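You operate a simulated robot arm through the tools that you are given. There is no shell and no other tool.

The job below is to be done with a simulated two-armed robot. You get a single attempt, and the scene is never put back.

JOB
Butter the middle of the round tin, holding it steady.
Fine: one hand holds the tin while the other brushes; red brush, butter from the yellow dish; tube base out on the island top first; brush back in the white crock. A coat counts when it lies all over at full strength: go over it till it gets no stronger.

The check looks at the end state, three seconds after you hand in, the way a careful person would. Anything else that was tipped, shoved, dropped, spilled or broken makes it a failure.

ROBOT AND FRAMES
Two 7-joint arms with two-finger parallel grippers on one trunk that stands fixed in place. Base frame: the origin is at the foot of the trunk, x ahead of it, y to its left, z up; the work surface is at about z = 930. Lengths are in mm, angles in degrees, forces in N, time in s.
The left shoulder is at [70, 174, 1340], the right one opposite. With the tool pointing down near the work surface each hand reaches from about 240 to 860 mm from the base axis, measured 20 degrees to its own side. Payload 3.91 kg a hand.
The TCP of each hand is the grasp point between the finger pads, 30 mm short of the fingertips. In the tool frame z runs along the fingers and y along their closing line. Largest opening 110 mm; finger width 20, thickness 10; the body of the gripper, 48 by 112 mm, starts 55 mm behind the TCP.
Orientation is told as [roll, pitch, yaw] about the base's x, y, z axes, in that order, counted from this pose: with the fingers straight down and closing along the base's y, the tool's x points along the base's -x, its y along +y and its z along -z.

CONTROLS
- The arms move only by the tool step_arm. It takes "left_plan", "right_plan" or both (then of equal length, played together; a hand with none holds still); each is a list of rows, each a list of 2 entries, a list of its own where there are three numbers: the shift along the tool's x, y, z in mm, then the turn, a rotation vector about the tool's x, y, z in degrees. In form: [[[x, y, z], [ax, ay, az]], ...]. A call has 1 to 20 rows; each row shifts and turns the commanded pose from where the row before left it, along the tool's axes as they then stand. "left_fingers" and "right_fingers" are, for a hand that has rows, the gripper command, from -1 (shut) to 1 (fully open), values between in proportion, set as the call begins (left out, the last holds). Rows are played at 5 a second. More than 50 mm and 8.6 degrees between two rows, or a gripper value outside its range, and nothing of the call is played. Where a pose cannot be reached the arm comes as near as it can. A force on the tool above 80 N (or 10 N above the force at the start of the call, whichever is more), or a blocked arm, ends the call early, and 0.2 s more pass. The fingers move at their own pace (about 108 mm/s each) and stop on an object; they squeeze with about 39 N. The grip force told is the motor's: it shows also when the fingers shut on nothing. Time passes only in rows, and 0.2 s behind the last, so rows that do not move let the fingers close. The reply holds the time, the measured pose of the TCP, the force on the tool along the base axes, the opening and the grip force, in the units named above and with some noise, with the torque about the TCP (base axes, N m) and any sound that the robot's microphone picked up, and new pictures: "show" is both (left out), scene, wrist or none (wrist: the cameras of the hands that moved).
- Cameras (640 x 400 px; columns grow to the right, rows downward): "scene" is now at [131.6, -22.6, 1579.7]; the picture's right is [-0.24, -0.97, 0.00], its down [-0.63, 0.16, -0.76] and it looks along [0.74, -0.18, -0.65] (base axes); focal length 258 px, centre (320, 200). "left" rides on the left gripper at [80, -14, -114] in its tool frame; the picture's right is [0.18, 0.98, 0.00], its down [-0.78, 0.14, -0.62] and it looks along [-0.61, 0.11, 0.79] (tool axes); focal length 243 px, centre (320, 200). "right" rides on the right gripper at [80, 14, -114] in its tool frame; the picture's right is [-0.18, 0.98, 0.00], its down [-0.78, -0.14, -0.62] and it looks along [-0.61, -0.11, 0.79] (tool axes); focal length 243 px, centre (320, 200). There is no depth. A picture from a camera that has moved, and an enlarged one, comes with that camera's place and axes in the base frame and with its lens.
- move_column(by): slides the trunk up (or, below 0, down) by that many mm; the arms and the scene camera ride with it, the base frame stays. It gives what a move gives, with no picture.
- pan_tilt(pan, tilt): turns the head with the scene camera to pan (to the left, within 86 degrees either way) and tilt (down, from -29 to 69), counted from straight ahead of the robot. It gives what a move gives, and a new picture of the scene camera.
- enlarge(camera, box): a new picture of the part [left, top, right, bottom] of that camera's present view, enlarged. It takes no simulated time.
- close_job(): hands the job in; it is judged then, once.

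Places have to be worked out from the pictures, the camera data and where the tool is seen. Open the grippers and draw the arms clear of the work before you hand the job in, unless the task says otherwise.

The tools are called after "Call:" by a JSON object that holds its "name" and its "arguments". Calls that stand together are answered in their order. step_arm: Moves the arms, as the interface text tells. Its arguments: {"type":"object","properties":{"left_plan":{"type":"array"},"left_fingers":{"type":"number"},"right_plan":{"type":"array"},"right_fingers":{"type":"number"},"show":{"type":"string","enum":["both","scene","wrist","none"]}},"required":[]} The other tools are called the same way: move_column (by) slides the trunk up or down; pan_tilt (pan, tilt) turns the head that bears the scene camera; enlarge (camera, box) takes an enlarged picture of a part of a camera's view; close_job () hands the job in.

At the start:

```text
time: 0.0
left_tool_pos: [601.8, 64.1, 1317.2]
left_ee_rot: [0.0, 0.0, 0.0]
left_contact_force: [0.3, -1.4, -0.1]
left_moment: [-0.02, 0.0, 0.0]
left_width: 110.0
left_grasp_force: 0.0
right_tool_pos: [422.2, -388.8, 1311.4]
right_ee_rot: [0.0, 0.0, 0.1]
right_contact_force: [-0.5, -0.2, 0.5]
right_moment: [-0.02, 0.0, -0.02]
right_width: 110.1
right_grasp_force: 0.1
trunk travel left (down, up): [-775.0, 165.0]
head pan, tilt: [-14.0, 40.5]
```

scene: 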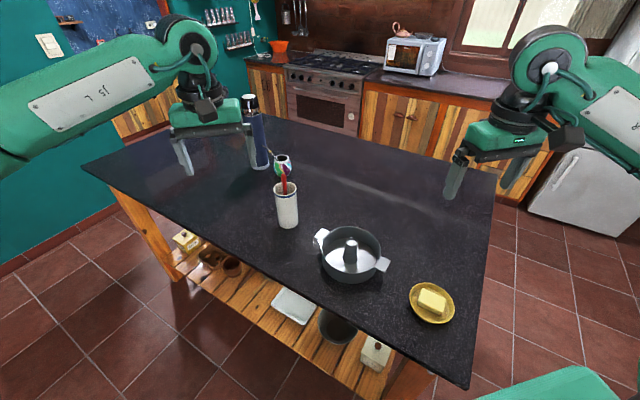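
right: 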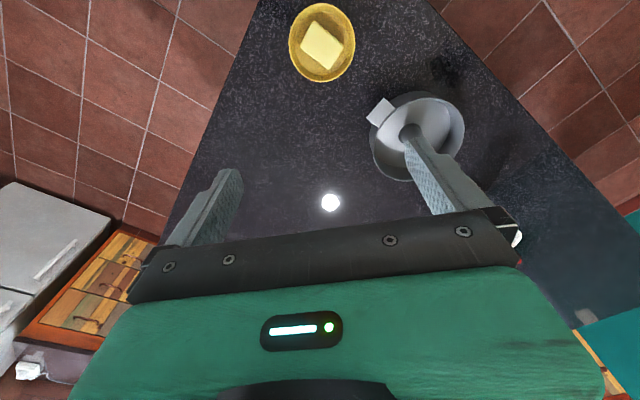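
left: 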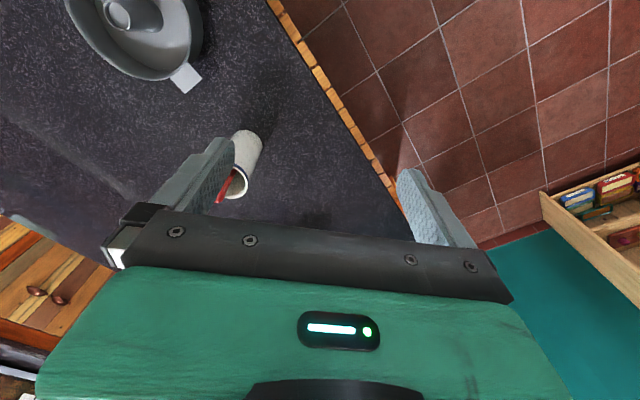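

I'll start by looking closely at the tin, the dish and the crock before moving anything.

Call:
{"name": "enlarge", "arguments": {"camera": "scene", "box": [300, 210, 400, 290]}}

Call:
{"name": "enlarge", "arguments": {"camera": "scene", "box": [240, 140, 330, 240]}}

Call:
{"name": "enlarge", "arguments": {"camera": "right", "box": [270, 0, 490, 200]}}

Call:
{"name": "enlarge", "arguments": {"camera": "left", "box": [40, 0, 280, 220]}}

Call:
{"name": "enlarge", "arguments": {"camera": "scene", "box": [390, 270, 470, 340]}}

```text
5.00 times, centred on (350, 250) of scene
camera zoom: at [131.6, -22.6, 1579.7], right [-0.24, -0.97, 0.0], down [-0.63, 0.16, -0.76], along [0.74, -0.18, -0.65], focal length 1292 px, centre (170, -50)
```

zoom: 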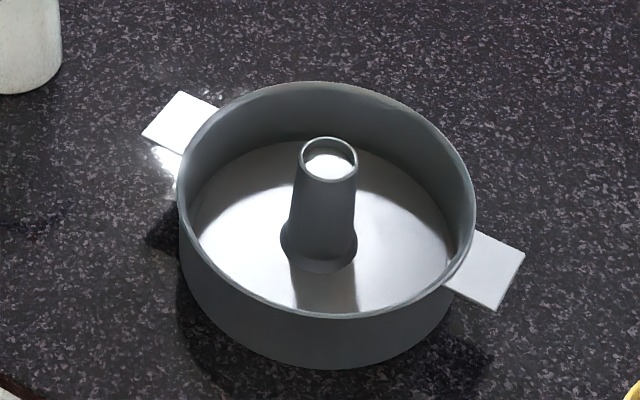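

```text
4.00 times, centred on (285, 190) of scene
camera zoom: at [131.6, -22.6, 1579.7], right [-0.24, -0.97, 0.0], down [-0.63, 0.16, -0.76], along [0.74, -0.18, -0.65], focal length 1033 px, centre (460, 240)
```

zoom: 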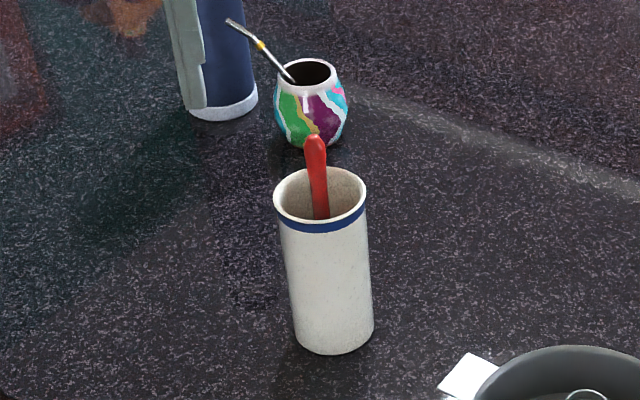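

```text
2.00 times, centred on (380, 100) of right
camera zoom: at [342.8, -375.7, 1424.5], right [0.18, 0.98, 0.0], down [0.78, -0.14, 0.62], along [0.61, -0.11, -0.79], focal length 485 px, centre (200, 400)
```

zoom: 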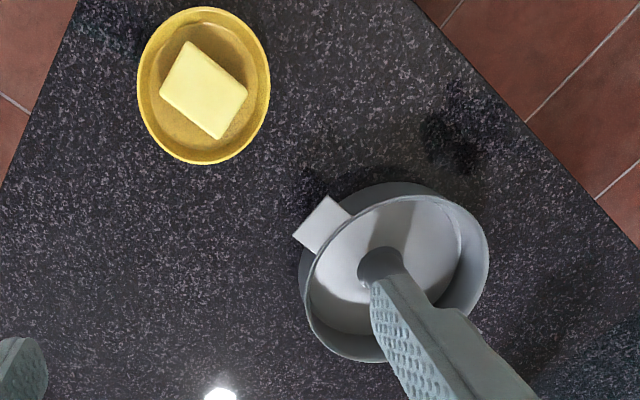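

```text
1.82 times, centred on (160, 110) of left
camera zoom: at [523.2, 48.3, 1432.0], right [-0.18, 0.98, 0.0], down [0.78, 0.14, 0.62], along [0.61, 0.11, -0.79], focal length 441 px, centre (611, 364)
```

zoom: 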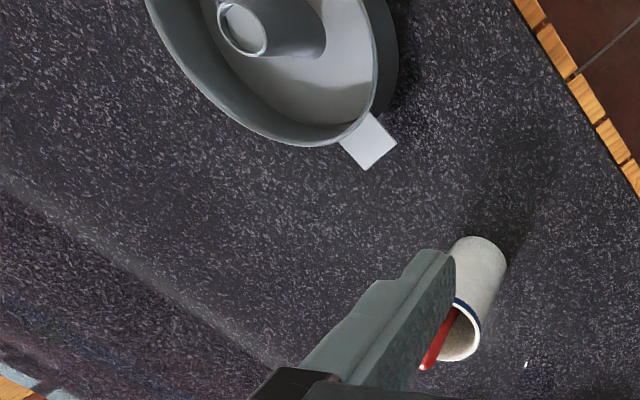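

```text
5.71 times, centred on (430, 305) of scene
camera zoom: at [131.6, -22.6, 1579.7], right [-0.24, -0.97, 0.0], down [-0.63, 0.16, -0.76], along [0.74, -0.18, -0.65], focal length 1476 px, centre (-309, -400)
```

zoom: 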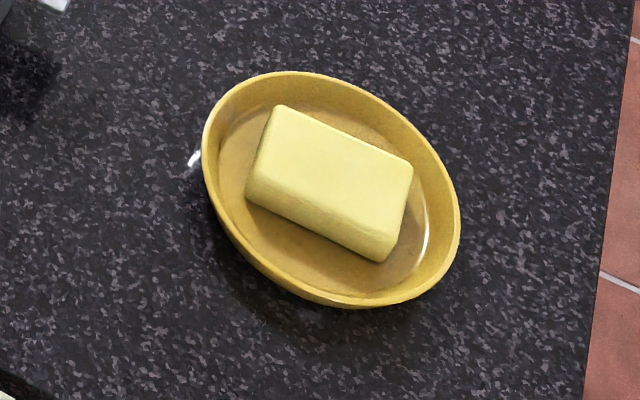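

The tin is a tube pan about 170 mm across, near (568, -223), with its rim at z≈985 and the tube top at z≈1022. The crock is near (778, -68), the brush handle tip near (790, -71, 1127), and the dish near (387, -386). I'll move the right hand so its camera looks at the tin between the fingers.

Call:
{"name": "step_arm", "arguments": {"right_plan": [[[-14.5, 41.5, 15], [0, 0, 0]], [[-14.5, 41.5, 15], [0, 0, 0]], [[-14.5, 41.5, 15], [0, 0, 0]], [[-14.5, 41.5, 15], [0, 0, 0]], [[0, 0, 0], [0, 0, 0]]], "show": "both"}}

```text
time: 1.2
left_tool_pos: [600.8, 61.7, 1316.9]
left_ee_rot: [0.0, 0.0, 0.0]
left_contact_force: [0.0, -0.7, -0.2]
left_moment: [0.04, 0.0, 0.01]
left_width: 109.8
left_grasp_force: 0.1
right_tool_pos: [478.9, -224.1, 1250.1]
right_ee_rot: [0.1, -0.1, -0.2]
right_contact_force: [-0.5, 0.3, -0.1]
right_moment: [0.01, -0.01, -0.02]
right_width: 110.0
right_grasp_force: 0.1
trunk travel left (down, up): [-775.0, 165.0]
head pan, tilt: [-14.0, 40.5]
camera scene: at [130.5, -23.7, 1579.8], right [-0.24, -0.97, 0.0], down [-0.63, 0.16, -0.76], along [0.74, -0.18, -0.65], focal length 258 px, centre (320, 200)
camera right: at [399.4, -210.1, 1364.5], right [0.18, 0.98, 0.0], down [0.77, -0.14, 0.62], along [0.61, -0.11, -0.79], focal length 243 px, centre (320, 200)
```

scene: 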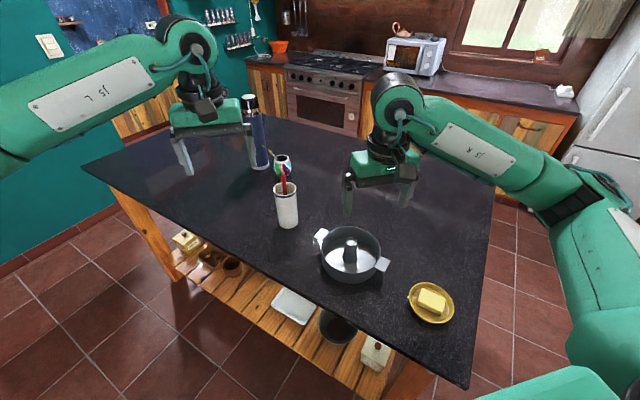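
right: 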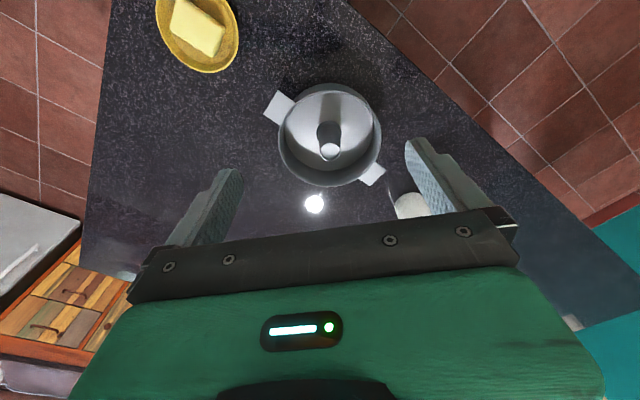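

Call:
{"name": "enlarge", "arguments": {"camera": "right", "box": [250, 70, 410, 200]}}

Call:
{"name": "enlarge", "arguments": {"camera": "scene", "box": [300, 210, 400, 290]}}

```text
3.08 times, centred on (330, 135) of right
camera zoom: at [399.4, -210.1, 1364.5], right [0.18, 0.98, 0.0], down [0.77, -0.14, 0.62], along [0.61, -0.11, -0.79], focal length 746 px, centre (289, 400)
```

zoom: 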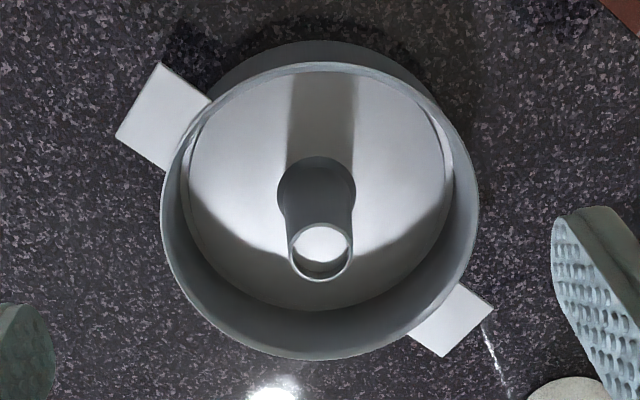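

```text
5.00 times, centred on (350, 250) of scene
camera zoom: at [130.5, -23.7, 1579.8], right [-0.24, -0.97, 0.0], down [-0.63, 0.16, -0.76], along [0.74, -0.18, -0.65], focal length 1292 px, centre (170, -50)
```

zoom: 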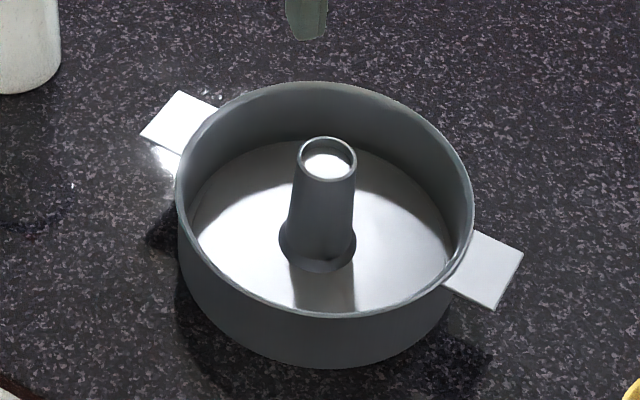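

Both cameras agree: tin centre about (576, -226), tab centres at (650, -157) and (503, -293), rim and tabs at z≈985. I'll bring the right hand above the tube and check its alignment.

Call:
{"name": "step_arm", "arguments": {"right_plan": [[[-32.4, -0.6, 25], [0, 0, 0]], [[-32.4, -0.6, 25], [0, 0, 0]], [[-32.4, -0.6, 25], [0, 0, 0]], [[0, 0, 40], [0, 0, 0]], [[0, 0, 40], [0, 0, 0]], [[0, 0, 25], [0, 0, 0]], [[0, 0, 0], [0, 0, 0]]]}}

```text
time: 2.8
left_tool_pos: [601.6, 62.4, 1318.2]
left_ee_rot: [0.0, -0.1, 0.1]
left_contact_force: [-1.0, -0.3, -0.4]
left_moment: [0.02, -0.06, -0.01]
left_width: 109.9
left_grasp_force: 0.0
right_tool_pos: [575.6, -225.2, 1071.5]
right_ee_rot: [-0.1, 0.0, 0.0]
right_contact_force: [-0.3, 0.3, 0.2]
right_moment: [0.0, 0.0, -0.02]
right_width: 110.0
right_grasp_force: 0.1
trunk travel left (down, up): [-775.0, 165.0]
head pan, tilt: [-14.0, 40.5]
camera scene: at [131.3, -22.6, 1579.7], right [-0.24, -0.97, 0.0], down [-0.63, 0.16, -0.76], along [0.74, -0.18, -0.65], focal length 258 px, centre (320, 200)
camera right: at [497.7, -211.6, 1184.1], right [0.18, 0.98, 0.0], down [0.78, -0.14, 0.62], along [0.61, -0.11, -0.79], focal length 243 px, centre (320, 200)
```

scene: 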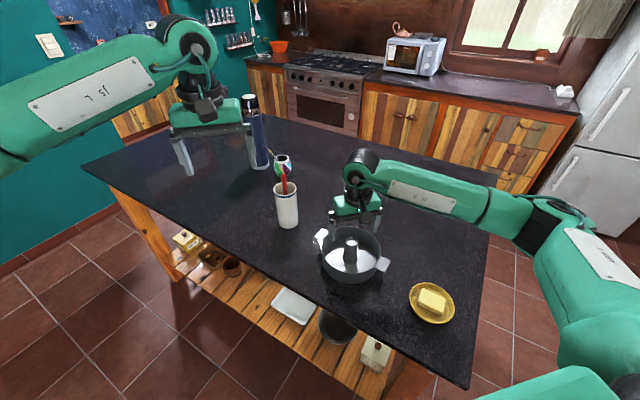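
right: 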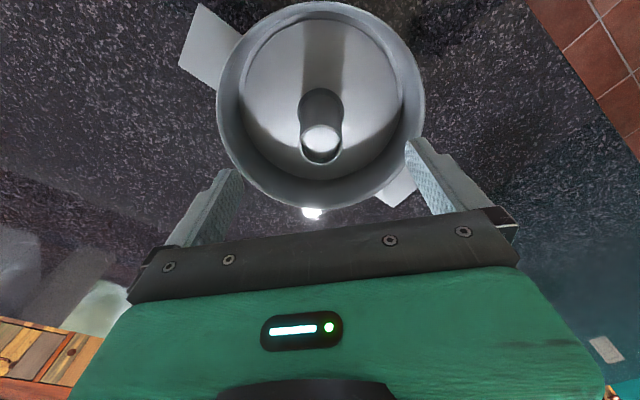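

The tube sits centred under the hand, with its top at about z 1006. I'll go down to z≈996 and close on it.

Call:
{"name": "step_arm", "arguments": {"right_plan": [[[0, 0, 30], [0, 0, 0]], [[0, 0, 25], [0, 0, 0]], [[0, 0, 20], [0, 0, 0]], [[0, 0, 0], [0, 0, 0]]], "show": "both"}}

Call:
{"name": "enlarge", "arguments": {"camera": "scene", "box": [300, 190, 400, 290]}}

```text
time: 3.8
left_tool_pos: [601.1, 63.1, 1317.1]
left_ee_rot: [0.0, -0.1, 0.0]
left_contact_force: [0.4, 0.6, -0.9]
left_moment: [0.0, 0.0, -0.02]
left_width: 110.0
left_grasp_force: 0.1
right_tool_pos: [577.1, -225.4, 995.3]
right_ee_rot: [0.0, 0.0, 0.0]
right_contact_force: [-0.2, 0.5, 0.4]
right_moment: [0.01, 0.0, -0.01]
right_width: 109.9
right_grasp_force: 0.1
trunk travel left (down, up): [-775.0, 165.0]
head pan, tilt: [-14.0, 40.5]
camera scene: at [131.6, -22.6, 1579.7], right [-0.24, -0.97, 0.0], down [-0.63, 0.16, -0.76], along [0.74, -0.18, -0.65], focal length 258 px, centre (320, 200)
camera right: at [498.2, -211.7, 1109.5], right [0.18, 0.98, 0.0], down [0.78, -0.14, 0.62], along [0.61, -0.11, -0.79], focal length 243 px, centre (320, 200)
```

scene: 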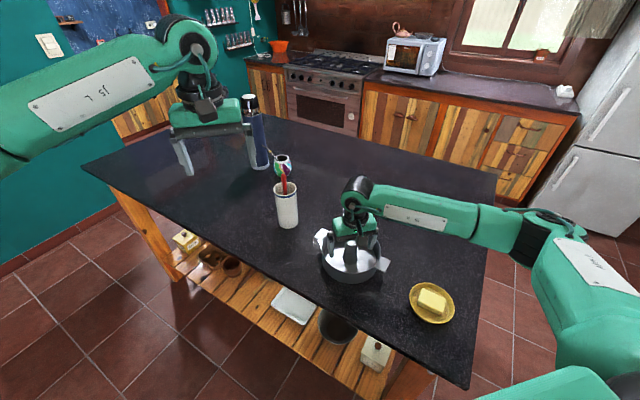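
right: 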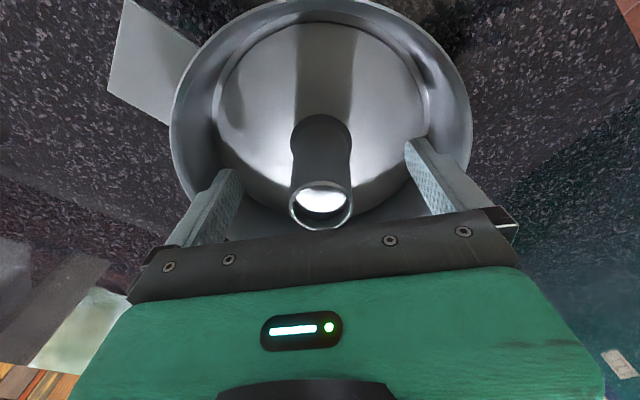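

```text
4.00 times, centred on (350, 240) of scene
camera zoom: at [131.6, -22.6, 1579.7], right [-0.24, -0.97, 0.0], down [-0.63, 0.16, -0.76], along [0.74, -0.18, -0.65], focal length 1033 px, centre (200, 40)
```

zoom: 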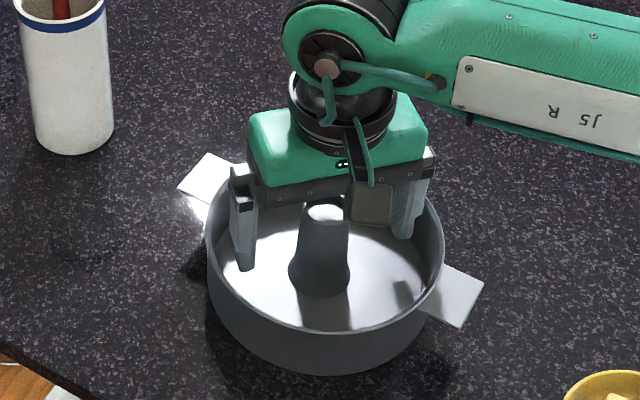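

The tube is centred between the fingers in x and y, so I'll close on it.

Call:
{"name": "step_arm", "arguments": {"right_plan": [[[0, 0, 0], [0, 0, 0]], [[0, 0, 0], [0, 0, 0]], [[0, 0, 0], [0, 0, 0]], [[0, 0, 0], [0, 0, 0]]], "right_fingers": -1, "show": "wrist"}}

```text
time: 4.8
left_tool_pos: [602.0, 64.0, 1318.0]
left_ee_rot: [0.0, -0.1, 0.0]
left_contact_force: [-0.4, 0.4, -0.3]
left_moment: [-0.01, -0.03, -0.04]
left_width: 110.1
left_grasp_force: 0.0
right_tool_pos: [578.2, -225.7, 997.7]
right_ee_rot: [0.1, 0.0, 0.0]
right_contact_force: [-0.6, 0.2, 0.1]
right_moment: [-0.02, 0.02, -0.01]
right_width: 36.5
right_grasp_force: 39.4
trunk travel left (down, up): [-775.0, 165.0]
head pan, tilt: [-14.0, 40.5]
camera right: at [498.2, -211.5, 1109.6], right [0.18, 0.98, 0.0], down [0.78, -0.14, 0.62], along [0.61, -0.11, -0.79], focal length 243 px, centre (320, 200)
```

right: 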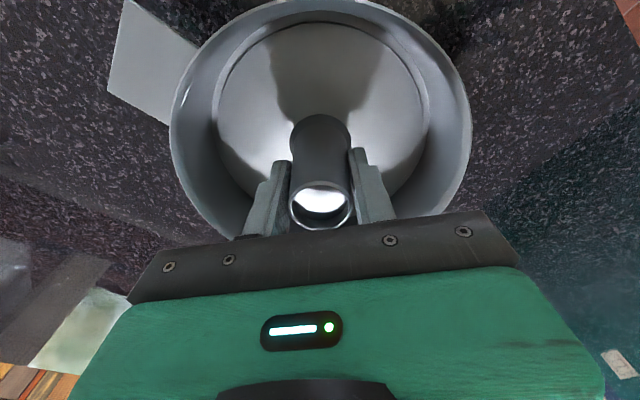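

The grip holds the tube at 36.5 mm. I'll lift a little first, to see whether the base comes free or the whole tin comes with it.

Call:
{"name": "step_arm", "arguments": {"right_plan": [[[0, 0, -4], [0, 0, 0]], [[0, 0, -4], [0, 0, 0]], [[0, 0, -4], [0, 0, 0]], [[0, 0, 0], [0, 0, 0]]], "show": "both"}}

Call:
{"name": "enlarge", "arguments": {"camera": "scene", "box": [300, 190, 400, 290]}}

```text
time: 5.8
left_tool_pos: [601.9, 62.0, 1317.0]
left_ee_rot: [0.0, 0.0, 0.1]
left_contact_force: [0.5, 0.1, -0.1]
left_moment: [0.02, 0.0, 0.0]
left_width: 110.0
left_grasp_force: 0.0
right_tool_pos: [576.6, -223.6, 1008.4]
right_ee_rot: [0.0, 0.0, 0.1]
right_contact_force: [0.4, 0.1, -0.9]
right_moment: [0.05, 0.01, 0.01]
right_width: 36.5
right_grasp_force: 39.0
trunk travel left (down, up): [-775.0, 165.0]
head pan, tilt: [-14.0, 40.5]
camera scene: at [131.7, -22.7, 1579.7], right [-0.24, -0.97, 0.0], down [-0.63, 0.16, -0.76], along [0.74, -0.18, -0.65], focal length 258 px, centre (320, 200)
camera right: at [498.2, -211.2, 1121.7], right [0.18, 0.98, 0.0], down [0.78, -0.14, 0.62], along [0.61, -0.11, -0.79], focal length 243 px, centre (320, 200)
```

scene: 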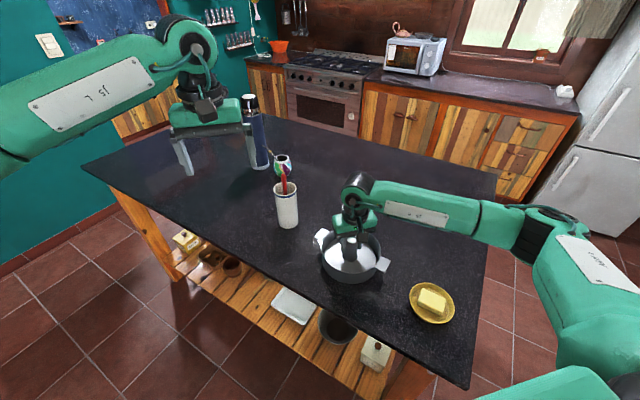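
right: 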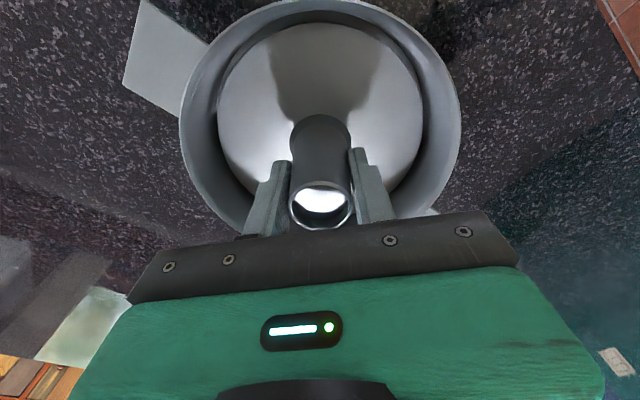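

```text
4.00 times, centred on (350, 240) of scene
camera zoom: at [131.7, -22.7, 1579.7], right [-0.24, -0.97, 0.0], down [-0.63, 0.16, -0.76], along [0.74, -0.18, -0.65], focal length 1033 px, centre (200, 40)
```

zoom: 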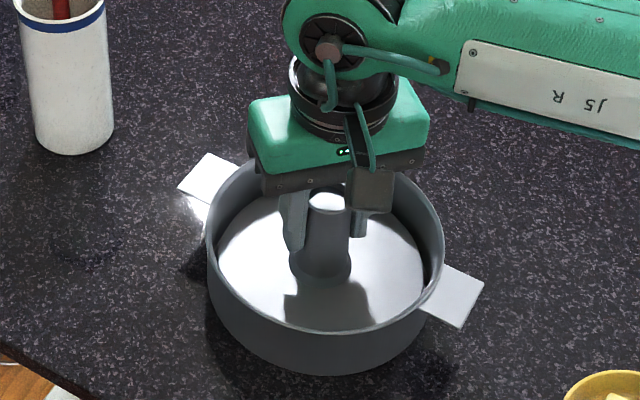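

The tube base comes out freely with its disc and the tin stays put. I'll lift it clear of the rim, carry it to open worktop at about (680, -420) and bring it down close above the surface.

Call:
{"name": "step_arm", "arguments": {"right_plan": [[[0, 0, -15], [0, 0, 0]], [[0, 0, -25], [0, 0, 0]], [[0, 0, -25], [0, 0, 0]], [[0, 0, -25], [0, 0, 0]], [[-20, -38, 0], [0, 0, 0]], [[-20, -38, 0], [0, 0, 0]], [[-20, -38, 0], [0, 0, 0]], [[-20, -38, 0], [0, 0, 0]], [[-20, -38, 0], [0, 0, 0]], [[0, 0, 0], [0, 0, 0]]], "show": "both"}}

Call:
{"name": "enlarge", "arguments": {"camera": "scene", "box": [300, 160, 420, 290]}}

```text
time: 8.0
left_tool_pos: [601.7, 63.3, 1317.7]
left_ee_rot: [0.0, 0.0, 0.0]
left_contact_force: [-0.7, -0.9, 0.3]
left_moment: [-0.05, -0.04, 0.0]
left_width: 110.2
left_grasp_force: 0.1
right_tool_pos: [677.7, -415.1, 1097.6]
right_ee_rot: [-0.1, 0.1, 0.0]
right_contact_force: [0.1, -0.5, -1.4]
right_moment: [0.0, 0.01, 0.01]
right_width: 36.6
right_grasp_force: 39.1
trunk travel left (down, up): [-775.0, 165.0]
head pan, tilt: [-14.0, 40.5]
camera scene: at [131.5, -22.1, 1579.7], right [-0.24, -0.97, 0.0], down [-0.63, 0.16, -0.76], along [0.74, -0.18, -0.65], focal length 258 px, centre (320, 200)
camera right: at [599.1, -401.8, 1211.0], right [0.18, 0.98, 0.0], down [0.78, -0.14, 0.62], along [0.61, -0.11, -0.79], focal length 243 px, centre (320, 200)
```

scene: 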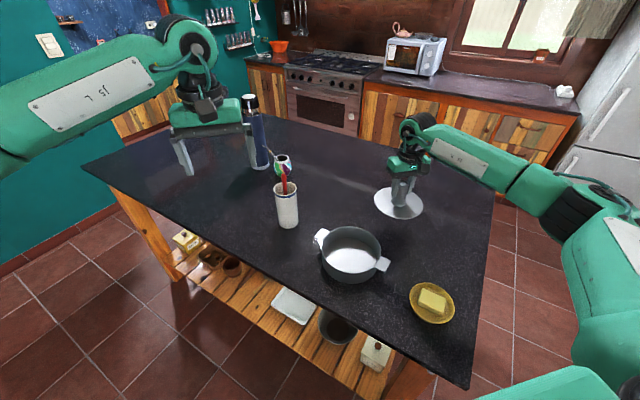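
right: 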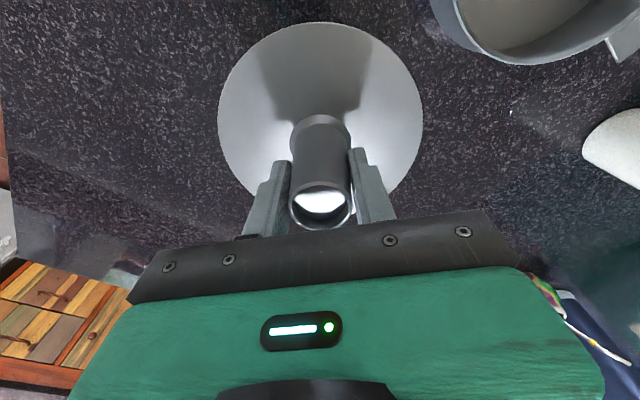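

```text
3.08 times, centred on (360, 225) of scene
camera zoom: at [131.5, -22.1, 1579.7], right [-0.24, -0.97, 0.0], down [-0.63, 0.16, -0.76], along [0.74, -0.18, -0.65], focal length 795 px, centre (197, 123)
```

zoom: 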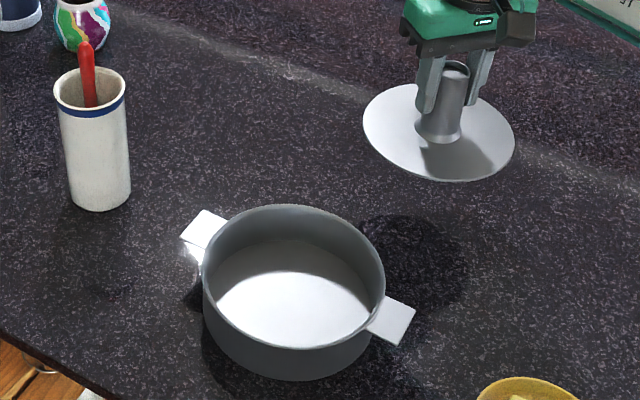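

The tin still has its own floor, so the middle of that floor is what gets buttered. I'll lower the tube base towards the worktop.

Call:
{"name": "step_arm", "arguments": {"right_plan": [[[0, 0, 35], [0, 0, 0]], [[0, 0, 35], [0, 0, 0]], [[0, 0, 20], [0, 0, 0]], [[0, 0, 7], [0, 0, 0]], [[0, 0, 2], [0, 0, 0]], [[0, 0, 0], [0, 0, 0]]], "show": "wrist"}}

Call:
{"name": "enlarge", "arguments": {"camera": "scene", "box": [360, 150, 460, 230]}}

```text
time: 9.4
left_tool_pos: [602.4, 62.8, 1317.8]
left_ee_rot: [-0.1, 0.0, -0.1]
left_contact_force: [0.7, 0.1, 0.0]
left_moment: [0.0, 0.02, 0.0]
left_width: 110.2
left_grasp_force: 0.1
right_tool_pos: [677.4, -416.4, 998.3]
right_ee_rot: [0.0, -0.1, 0.0]
right_contact_force: [0.0, 0.5, -0.9]
right_moment: [-0.01, 0.02, -0.02]
right_width: 36.6
right_grasp_force: 38.7
trunk travel left (down, up): [-775.0, 165.0]
head pan, tilt: [-14.0, 40.5]
camera right: at [598.4, -401.6, 1111.9], right [0.18, 0.98, 0.0], down [0.78, -0.14, 0.62], along [0.61, -0.11, -0.79], focal length 243 px, centre (320, 200)
```

right: 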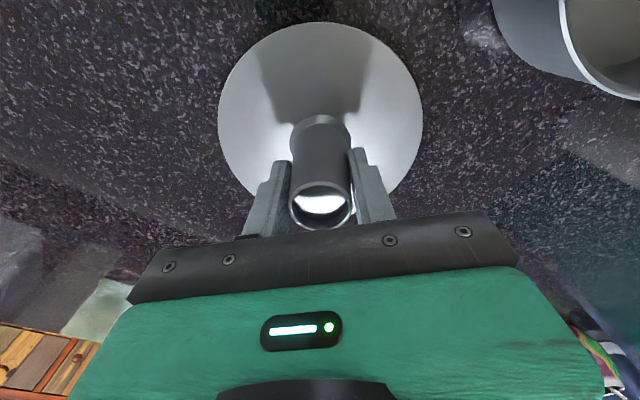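

```text
5.00 times, centred on (410, 190) of scene
camera zoom: at [131.7, -22.8, 1579.7], right [-0.24, -0.97, 0.0], down [-0.63, 0.16, -0.76], along [0.74, -0.18, -0.65], focal length 1292 px, centre (-130, 250)
```

zoom: 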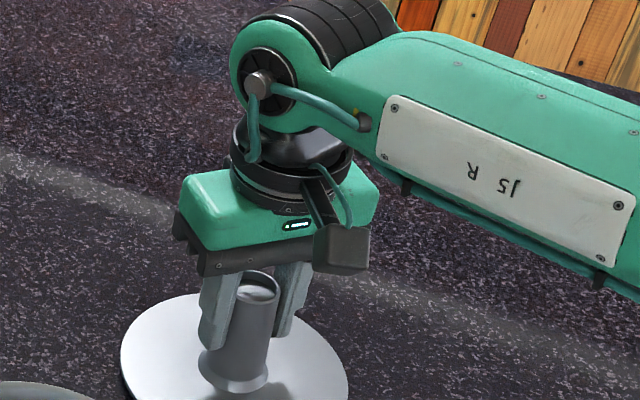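

A small gap still shows under the disc, so I'll ease it down in 2 mm steps and watch the force.

Call:
{"name": "step_arm", "arguments": {"right_plan": [[[0, 0, 2], [0, 0, 0]], [[0, 0, 2], [0, 0, 0]], [[0, 0, 0], [0, 0, 0]]], "show": "none"}}

```text
time: 10.2
left_tool_pos: [601.5, 63.0, 1317.3]
left_ee_rot: [0.0, 0.0, -0.1]
left_contact_force: [0.1, 0.5, -0.3]
left_moment: [0.02, 0.03, -0.03]
left_width: 109.9
left_grasp_force: 0.1
right_tool_pos: [677.0, -414.9, 995.7]
right_ee_rot: [-0.1, 0.0, -0.1]
right_contact_force: [0.1, -0.6, -2.0]
right_moment: [0.0, -0.02, 0.0]
right_width: 36.4
right_grasp_force: 38.8
trunk travel left (down, up): [-775.0, 165.0]
head pan, tilt: [-14.0, 40.5]
```

No contact yet, so I'll keep easing down.

Call:
{"name": "step_arm", "arguments": {"right_plan": [[[0, 0, 1.5], [0, 0, 0]], [[0, 0, 1.5], [0, 0, 0]], [[0, 0, 0], [0, 0, 0]]], "show": "none"}}

Call:
{"name": "enlarge", "arguments": {"camera": "scene", "box": [360, 165, 460, 245]}}

```text
time: 11.0
left_tool_pos: [602.0, 61.3, 1317.4]
left_ee_rot: [0.0, -0.1, 0.0]
left_contact_force: [0.0, 0.0, -0.5]
left_moment: [-0.01, 0.02, 0.02]
left_width: 110.1
left_grasp_force: 0.1
right_tool_pos: [676.0, -416.1, 991.8]
right_ee_rot: [0.0, 0.0, 0.1]
right_contact_force: [0.8, -1.1, 2.4]
right_moment: [-0.04, 0.14, 0.04]
right_width: 36.5
right_grasp_force: 38.8
trunk travel left (down, up): [-775.0, 165.0]
head pan, tilt: [-14.0, 40.5]
```

```text
5.00 times, centred on (410, 205) of scene
camera zoom: at [131.4, -22.6, 1579.8], right [-0.24, -0.97, 0.0], down [-0.63, 0.16, -0.76], along [0.74, -0.18, -0.65], focal length 1292 px, centre (-130, 175)
```

zoom: 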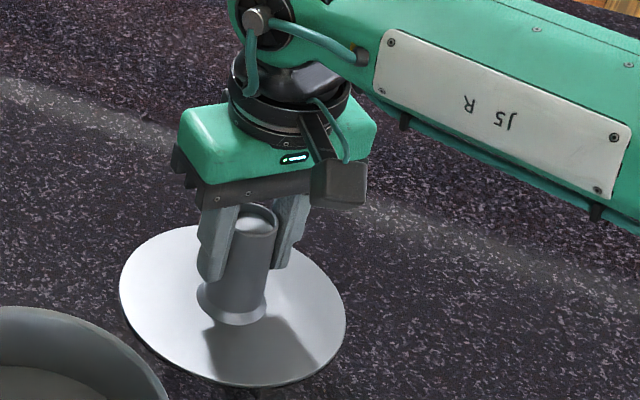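

The force has turned upward (+2.4 N), so the disc is resting on the worktop. I'll open the fingers and rise straight up.

Call:
{"name": "step_arm", "arguments": {"right_plan": [[[0, 0, 0], [0, 0, 0]], [[0, 0, 0], [0, 0, 0]], [[0, 0, 0], [0, 0, 0]], [[0, 0, -15], [0, 0, 0]], [[0, 0, -35], [0, 0, 0]], [[0, 0, -45], [0, 0, 0]], [[0, 0, -45], [0, 0, 0]], [[0, 0, -45], [0, 0, 0]], [[0, 0, 0], [0, 0, 0]]], "right_fingers": 1, "show": "both"}}

Call:
{"name": "enlarge", "arguments": {"camera": "scene", "box": [300, 160, 440, 290]}}

```text
time: 13.0
left_tool_pos: [603.2, 62.8, 1318.2]
left_ee_rot: [0.0, 0.0, 0.0]
left_contact_force: [0.6, 0.3, 0.1]
left_moment: [-0.04, 0.01, -0.04]
left_width: 110.2
left_grasp_force: 0.1
right_tool_pos: [676.2, -416.5, 1177.1]
right_ee_rot: [0.1, 0.0, 0.0]
right_contact_force: [0.6, 1.0, -0.4]
right_moment: [0.05, -0.01, -0.04]
right_width: 110.1
right_grasp_force: 0.1
trunk travel left (down, up): [-775.0, 165.0]
head pan, tilt: [-14.0, 40.5]
camera scene: at [132.0, -23.0, 1579.6], right [-0.24, -0.97, 0.0], down [-0.63, 0.16, -0.76], along [0.74, -0.18, -0.65], focal length 258 px, centre (320, 200)
camera right: at [597.3, -402.2, 1290.1], right [0.18, 0.98, 0.0], down [0.78, -0.14, 0.61], along [0.6, -0.11, -0.79], focal length 243 px, centre (320, 200)
```

scene: 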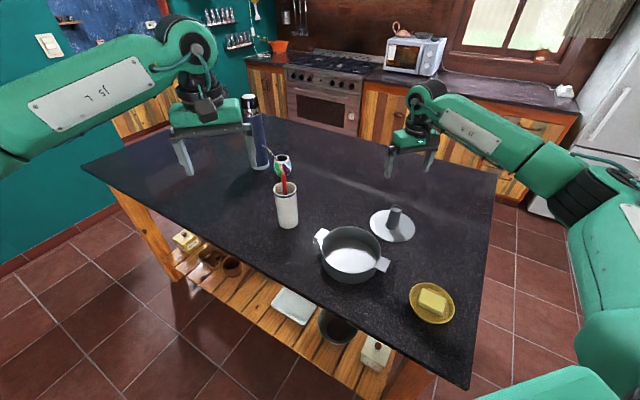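
right: 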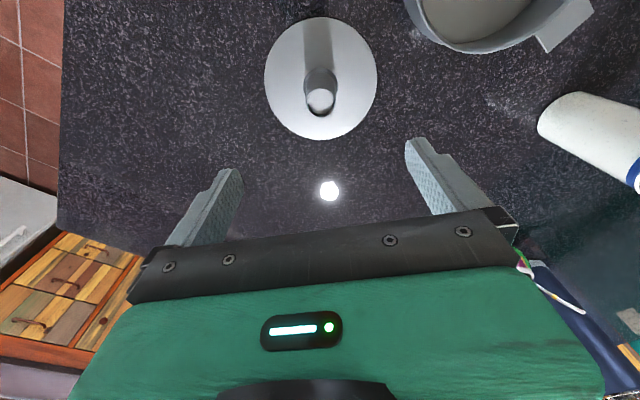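

```text
3.08 times, centred on (370, 225) of scene
camera zoom: at [132.0, -23.0, 1579.6], right [-0.24, -0.97, 0.0], down [-0.63, 0.16, -0.76], along [0.74, -0.18, -0.65], focal length 795 px, centre (166, 123)
```

zoom: 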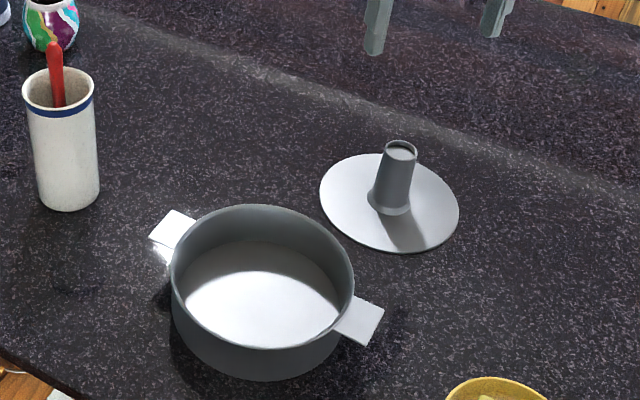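

The tube base is standing on the worktop, clear of the tin. I'll draw the left hand out of the way and bring the right hand near the crock to look at the brush.

Call:
{"name": "step_arm", "arguments": {"left_plan": [[[30, 37, 0], [0, 0, 0]], [[30, 37, 0], [0, 0, 0]], [[30, 37, 0], [0, 0, 0]], [[30, 37, 0], [0, 0, 0]], [[30, 37, 0], [0, 0, 0]], [[0, 0, 0], [0, 0, 0]], [[0, 0, 0], [0, 0, 0]], [[0, 0, 0], [0, 0, 0]], [[0, 0, 0], [0, 0, 0]]], "right_plan": [[[3.2, 42, -6.6], [0, 0, 0]], [[3.2, 42, -6.6], [0, 0, 0]], [[3.2, 42, -6.6], [0, 0, 0]], [[3.2, 42, -6.6], [0, 0, 0]], [[3.2, 42, -6.6], [0, 0, 0]], [[3.2, 42, -6.6], [0, 0, 0]], [[3.2, 42, -6.6], [0, 0, 0]], [[3.2, 42, -6.6], [0, 0, 0]], [[0, 0, 0], [0, 0, 0]]], "show": "both"}}

Call:
{"name": "enlarge", "arguments": {"camera": "right", "box": [240, 120, 400, 220]}}

Call:
{"name": "enlarge", "arguments": {"camera": "scene", "box": [240, 150, 330, 240]}}

```text
time: 15.0
left_tool_pos: [452.1, 248.4, 1316.3]
left_ee_rot: [0.0, 0.0, 0.1]
left_contact_force: [0.8, 0.5, -0.8]
left_moment: [-0.04, 0.01, 0.01]
left_width: 110.0
left_grasp_force: 0.2
right_tool_pos: [652.4, -80.2, 1231.0]
right_ee_rot: [0.1, 0.0, -0.1]
right_contact_force: [0.0, -0.5, 0.5]
right_moment: [0.04, -0.02, -0.03]
right_width: 110.0
right_grasp_force: 0.0
trunk travel left (down, up): [-775.0, 165.0]
head pan, tilt: [-14.0, 40.5]
camera scene: at [132.1, -24.6, 1579.6], right [-0.24, -0.97, 0.0], down [-0.63, 0.16, -0.76], along [0.74, -0.18, -0.65], focal length 258 px, centre (320, 200)
camera right: at [572.8, -66.9, 1343.2], right [0.18, 0.98, 0.0], down [0.78, -0.14, 0.61], along [0.6, -0.11, -0.79], focal length 243 px, centre (320, 200)
camera left: at [372.5, 233.2, 1431.6], right [-0.18, 0.98, 0.0], down [0.78, 0.14, 0.62], along [0.6, 0.11, -0.79], focal length 243 px, centre (320, 200)
```

scene: 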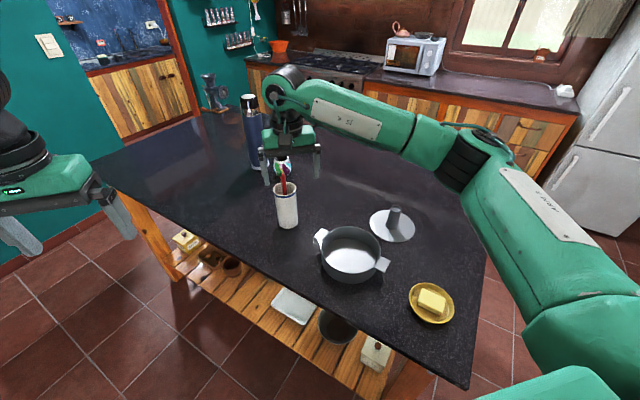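
right: 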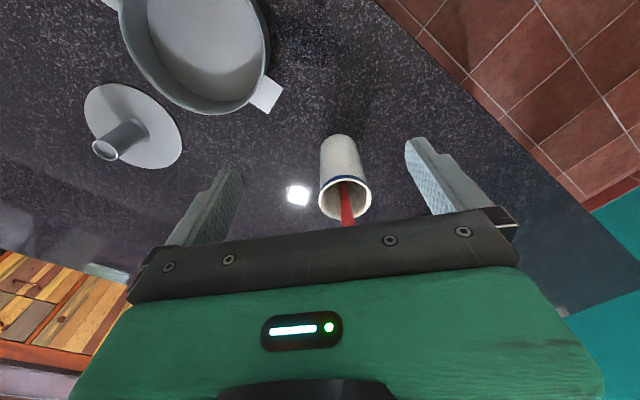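
left: 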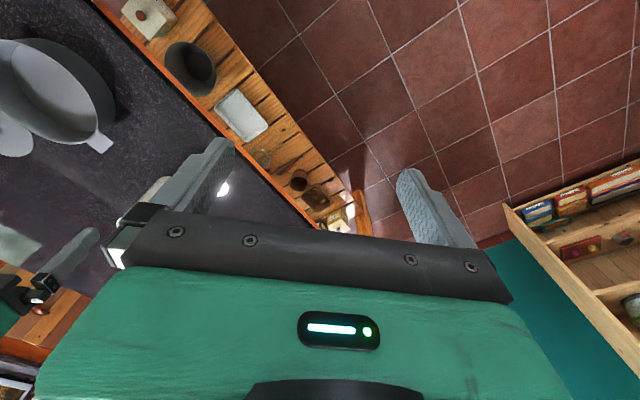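

```text
4.00 times, centred on (320, 170) of right
camera zoom: at [572.8, -66.9, 1343.2], right [0.18, 0.98, 0.0], down [0.78, -0.14, 0.61], along [0.6, -0.11, -0.79], focal length 970 px, centre (320, 320)
```

zoom: 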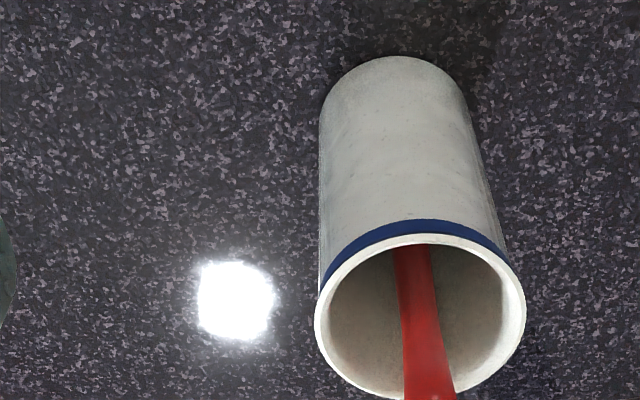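

```text
4.44 times, centred on (285, 195) of scene
camera zoom: at [132.1, -24.6, 1579.6], right [-0.24, -0.97, 0.0], down [-0.63, 0.16, -0.76], along [0.74, -0.18, -0.65], focal length 1148 px, centre (476, 222)
```

zoom: 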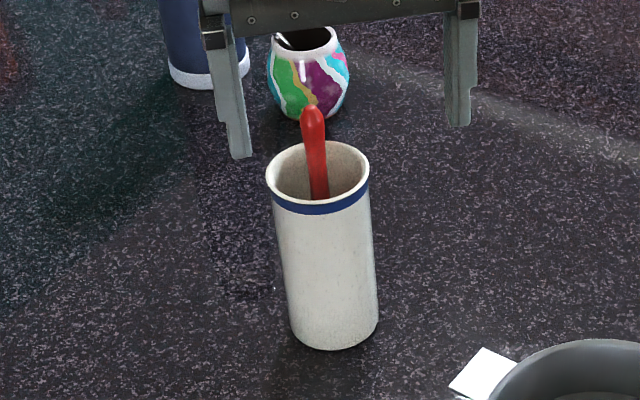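

The crock is confirmed at about (779, -70), rim z≈1082. The red handle leans slightly toward +x and crosses z≈1107 near (787, -71). I'll move over it and check before descending.

Call:
{"name": "step_arm", "arguments": {"right_plan": [[[-34, 2.5, 0], [0, 0, 0]], [[-34, 2.5, 0], [0, 0, 0]], [[-34, 2.5, 0], [0, 0, 0]], [[-33, 2, 0], [0, 0, 0]], [[0, 0, 40], [0, 0, 0]], [[0, 0, 0], [0, 0, 0]]], "show": "both"}}

Call:
{"name": "enlarge", "arguments": {"camera": "scene", "box": [240, 130, 330, 240]}}

Call:
{"name": "enlarge", "arguments": {"camera": "right", "box": [240, 100, 400, 220]}}

```text
time: 16.4
left_tool_pos: [450.9, 249.7, 1316.6]
left_ee_rot: [0.0, 0.0, 0.1]
left_contact_force: [-0.4, 0.1, 1.1]
left_moment: [-0.02, -0.01, -0.04]
left_width: 109.9
left_grasp_force: 0.0
right_tool_pos: [786.5, -69.9, 1189.8]
right_ee_rot: [0.0, 0.0, -0.1]
right_contact_force: [0.1, -0.5, -0.5]
right_moment: [0.0, 0.01, 0.01]
right_width: 110.3
right_grasp_force: 0.0
trunk travel left (down, up): [-775.0, 165.0]
head pan, tilt: [-14.0, 40.5]
camera scene: at [131.0, -22.6, 1579.8], right [-0.24, -0.97, 0.0], down [-0.63, 0.16, -0.76], along [0.74, -0.18, -0.65], focal length 258 px, centre (320, 200)
camera right: at [706.6, -56.0, 1303.8], right [0.18, 0.98, 0.0], down [0.78, -0.14, 0.62], along [0.61, -0.11, -0.79], focal length 243 px, centre (320, 200)
```

scene: 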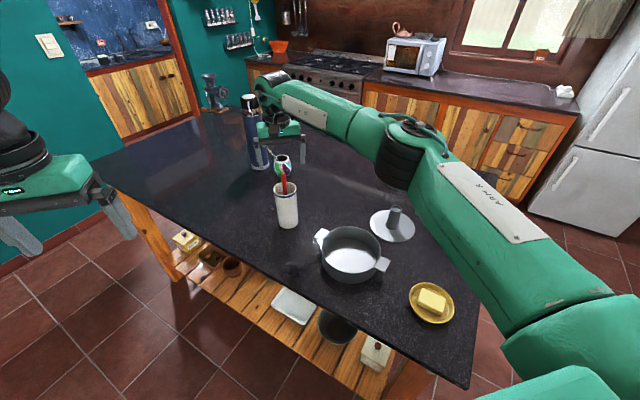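
right: 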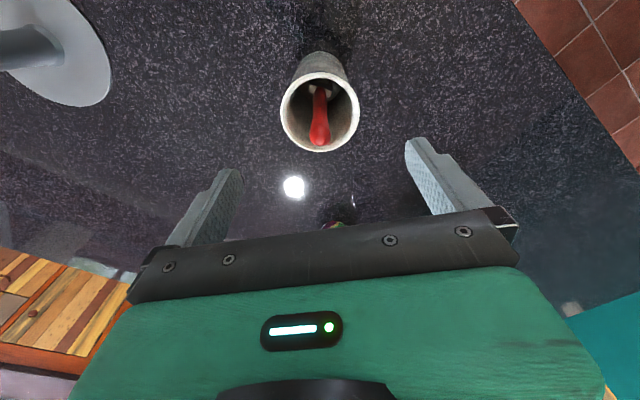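

```text
3.64 times, centred on (285, 185) of scene
camera zoom: at [131.0, -22.6, 1579.8], right [-0.24, -0.97, 0.0], down [-0.63, 0.16, -0.76], along [0.74, -0.18, -0.65], focal length 939 px, centre (447, 254)
```

zoom: 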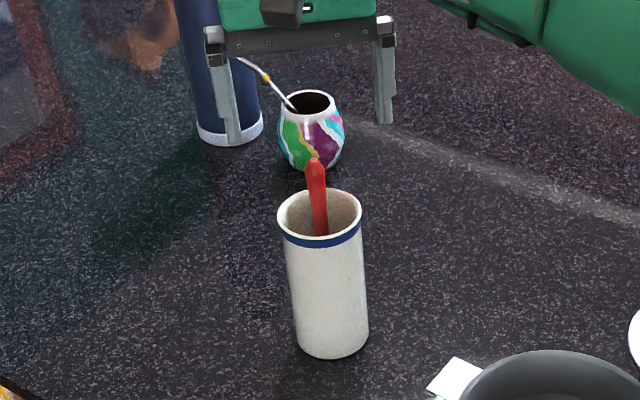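

```text
3.33 times, centred on (320, 160) of right
camera zoom: at [706.6, -56.0, 1303.8], right [0.18, 0.98, 0.0], down [0.78, -0.14, 0.62], along [0.61, -0.11, -0.79], focal length 809 px, centre (320, 333)
```

zoom: 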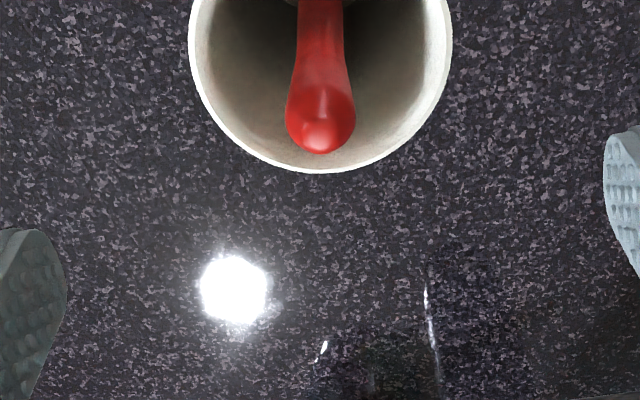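

Call:
{"name": "enlarge", "arguments": {"camera": "right", "box": [270, 40, 370, 160]}}

```text
3.33 times, centred on (320, 100) of right
camera zoom: at [706.6, -56.0, 1303.8], right [0.18, 0.98, 0.0], down [0.78, -0.14, 0.62], along [0.61, -0.11, -0.79], focal length 809 px, centre (320, 533)
```

zoom: 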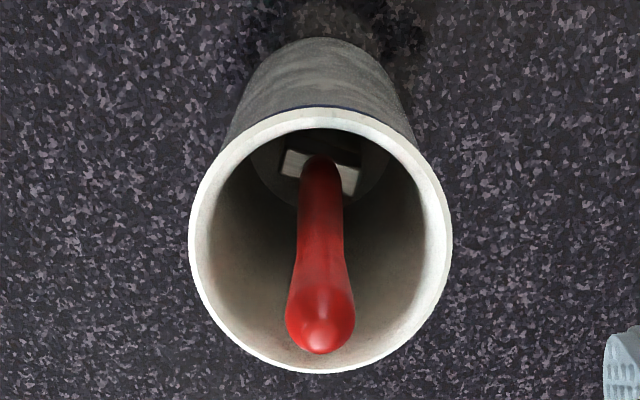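

The brush is flat, its width roughly along y, and the handle end is near (795, -72) with its top at about z 1122. I'll descend to z≈1116, which keeps the fingertips just above the crock rim.

Call:
{"name": "step_arm", "arguments": {"right_plan": [[[-6, -2, 20], [0, 0, 0]], [[0, 0, 20], [0, 0, 0]], [[0, 0, 20], [0, 0, 0]], [[0, 0, 13.5], [0, 0, 0]], [[0, 0, 0], [0, 0, 0]]], "show": "both"}}

Call:
{"name": "enlarge", "arguments": {"camera": "scene", "box": [240, 130, 330, 240]}}

Call:
{"name": "enlarge", "arguments": {"camera": "right", "box": [220, 120, 420, 240]}}

```text
time: 17.6
left_tool_pos: [451.3, 249.5, 1315.6]
left_ee_rot: [0.0, 0.0, 0.0]
left_contact_force: [0.2, 0.1, -0.4]
left_moment: [0.02, 0.03, -0.01]
left_width: 109.9
left_grasp_force: 0.1
right_tool_pos: [791.4, -71.4, 1116.2]
right_ee_rot: [0.1, 0.0, -0.1]
right_contact_force: [0.2, -0.1, 0.3]
right_moment: [0.01, -0.01, -0.01]
right_width: 110.0
right_grasp_force: 0.1
trunk travel left (down, up): [-775.0, 165.0]
head pan, tilt: [-14.0, 40.5]
camera scene: at [131.2, -22.3, 1579.7], right [-0.24, -0.97, 0.0], down [-0.63, 0.16, -0.76], along [0.74, -0.18, -0.65], focal length 258 px, centre (320, 200)
camera right: at [712.9, -57.1, 1229.6], right [0.18, 0.98, 0.0], down [0.78, -0.14, 0.62], along [0.61, -0.11, -0.79], focal length 243 px, centre (320, 200)
```

scene: 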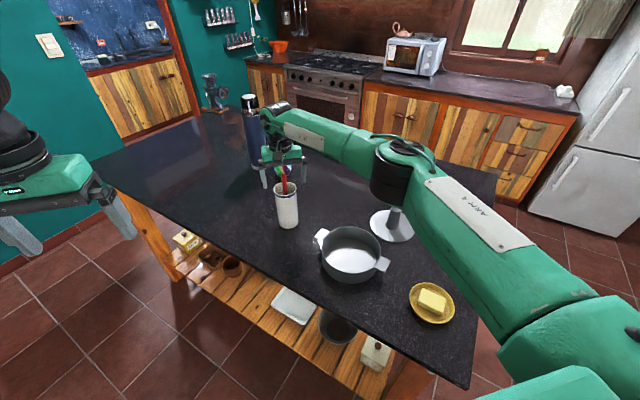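
right: 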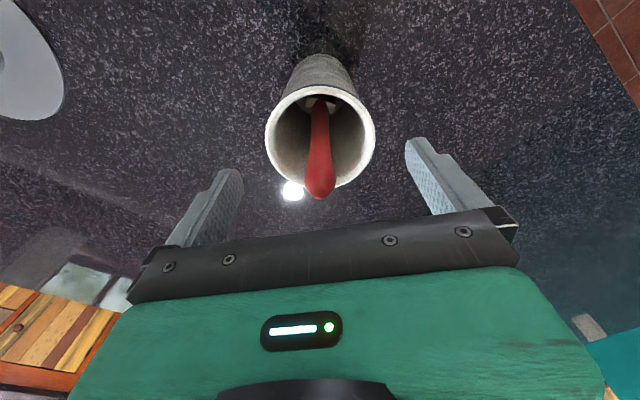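

```text
3.64 times, centred on (285, 185) of scene
camera zoom: at [131.2, -22.3, 1579.7], right [-0.24, -0.97, 0.0], down [-0.63, 0.16, -0.76], along [0.74, -0.18, -0.65], focal length 939 px, centre (447, 254)
```

zoom: 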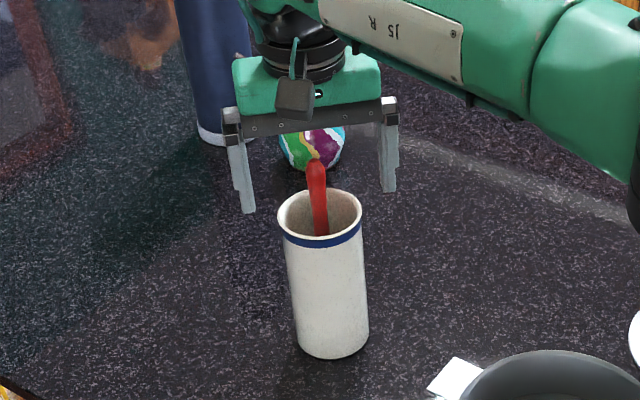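

```text
3.20 times, centred on (320, 180) of right
camera zoom: at [712.9, -57.1, 1229.6], right [0.18, 0.98, 0.0], down [0.78, -0.14, 0.62], along [0.61, -0.11, -0.79], focal length 776 px, centre (320, 264)
```

zoom: 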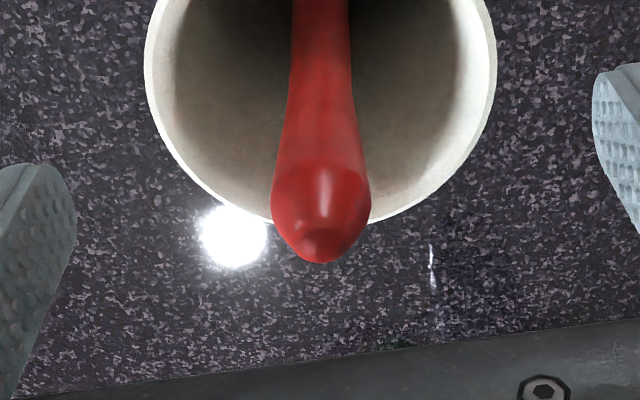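

Triangulating again puts the handle end centre near (783, -70.5, 1128), so I'll shift back 7 mm in x and then close.

Call:
{"name": "step_arm", "arguments": {"right_plan": [[[7, 1, 0], [0, 0, 0]], [[0, 0, 0], [0, 0, 0]]], "show": "none"}}

Call:
{"name": "step_arm", "arguments": {"right_plan": [[[0, 0, 0], [0, 0, 0]], [[0, 0, 0], [0, 0, 0]], [[0, 0, 0], [0, 0, 0]], [[0, 0, 0], [0, 0, 0]]], "right_fingers": -1, "show": "wrist"}}

Call:
{"name": "enlarge", "arguments": {"camera": "scene", "box": [240, 130, 330, 240]}}

```text
time: 18.2
left_tool_pos: [450.8, 250.0, 1317.9]
left_ee_rot: [0.0, 0.0, 0.0]
left_contact_force: [0.0, 0.7, 0.2]
left_moment: [0.02, 0.02, 0.0]
left_width: 110.1
left_grasp_force: 0.1
right_tool_pos: [785.4, -69.5, 1116.0]
right_ee_rot: [0.0, 0.1, -0.1]
right_contact_force: [1.3, 0.5, 0.8]
right_moment: [0.03, 0.0, 0.02]
right_width: 109.9
right_grasp_force: 0.1
trunk travel left (down, up): [-775.0, 165.0]
head pan, tilt: [-14.0, 40.5]
```

```text
time: 19.2
left_tool_pos: [451.4, 249.1, 1317.1]
left_ee_rot: [0.0, 0.0, 0.0]
left_contact_force: [-0.1, -0.1, -0.4]
left_moment: [-0.01, 0.05, 0.0]
left_width: 110.0
left_grasp_force: 0.1
right_tool_pos: [785.3, -69.6, 1115.7]
right_ee_rot: [0.0, -0.1, -0.1]
right_contact_force: [0.8, -0.3, -0.3]
right_moment: [0.0, 0.03, 0.01]
right_width: 13.5
right_grasp_force: 38.9
trunk travel left (down, up): [-775.0, 165.0]
head pan, tilt: [-14.0, 40.5]
camera right: at [706.2, -56.5, 1229.4], right [0.18, 0.98, 0.0], down [0.78, -0.14, 0.62], along [0.61, -0.11, -0.79], focal length 243 px, centre (320, 200)
```

right: 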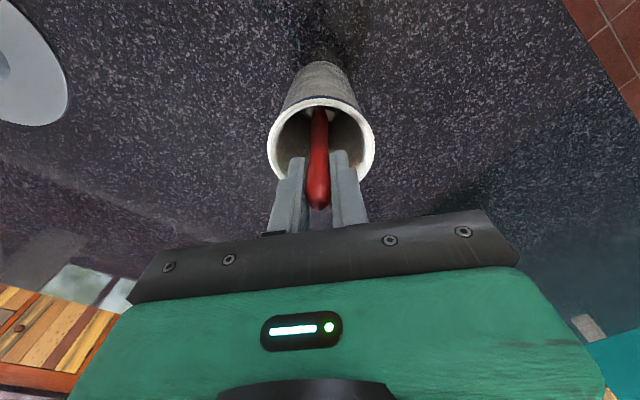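

```text
3.64 times, centred on (285, 185) of scene
camera zoom: at [131.6, -22.5, 1579.7], right [-0.24, -0.97, 0.0], down [-0.63, 0.16, -0.76], along [0.74, -0.18, -0.65], focal length 939 px, centre (447, 254)
```

zoom: 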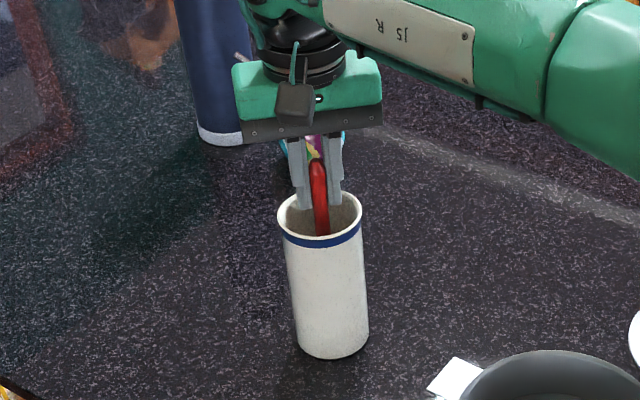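

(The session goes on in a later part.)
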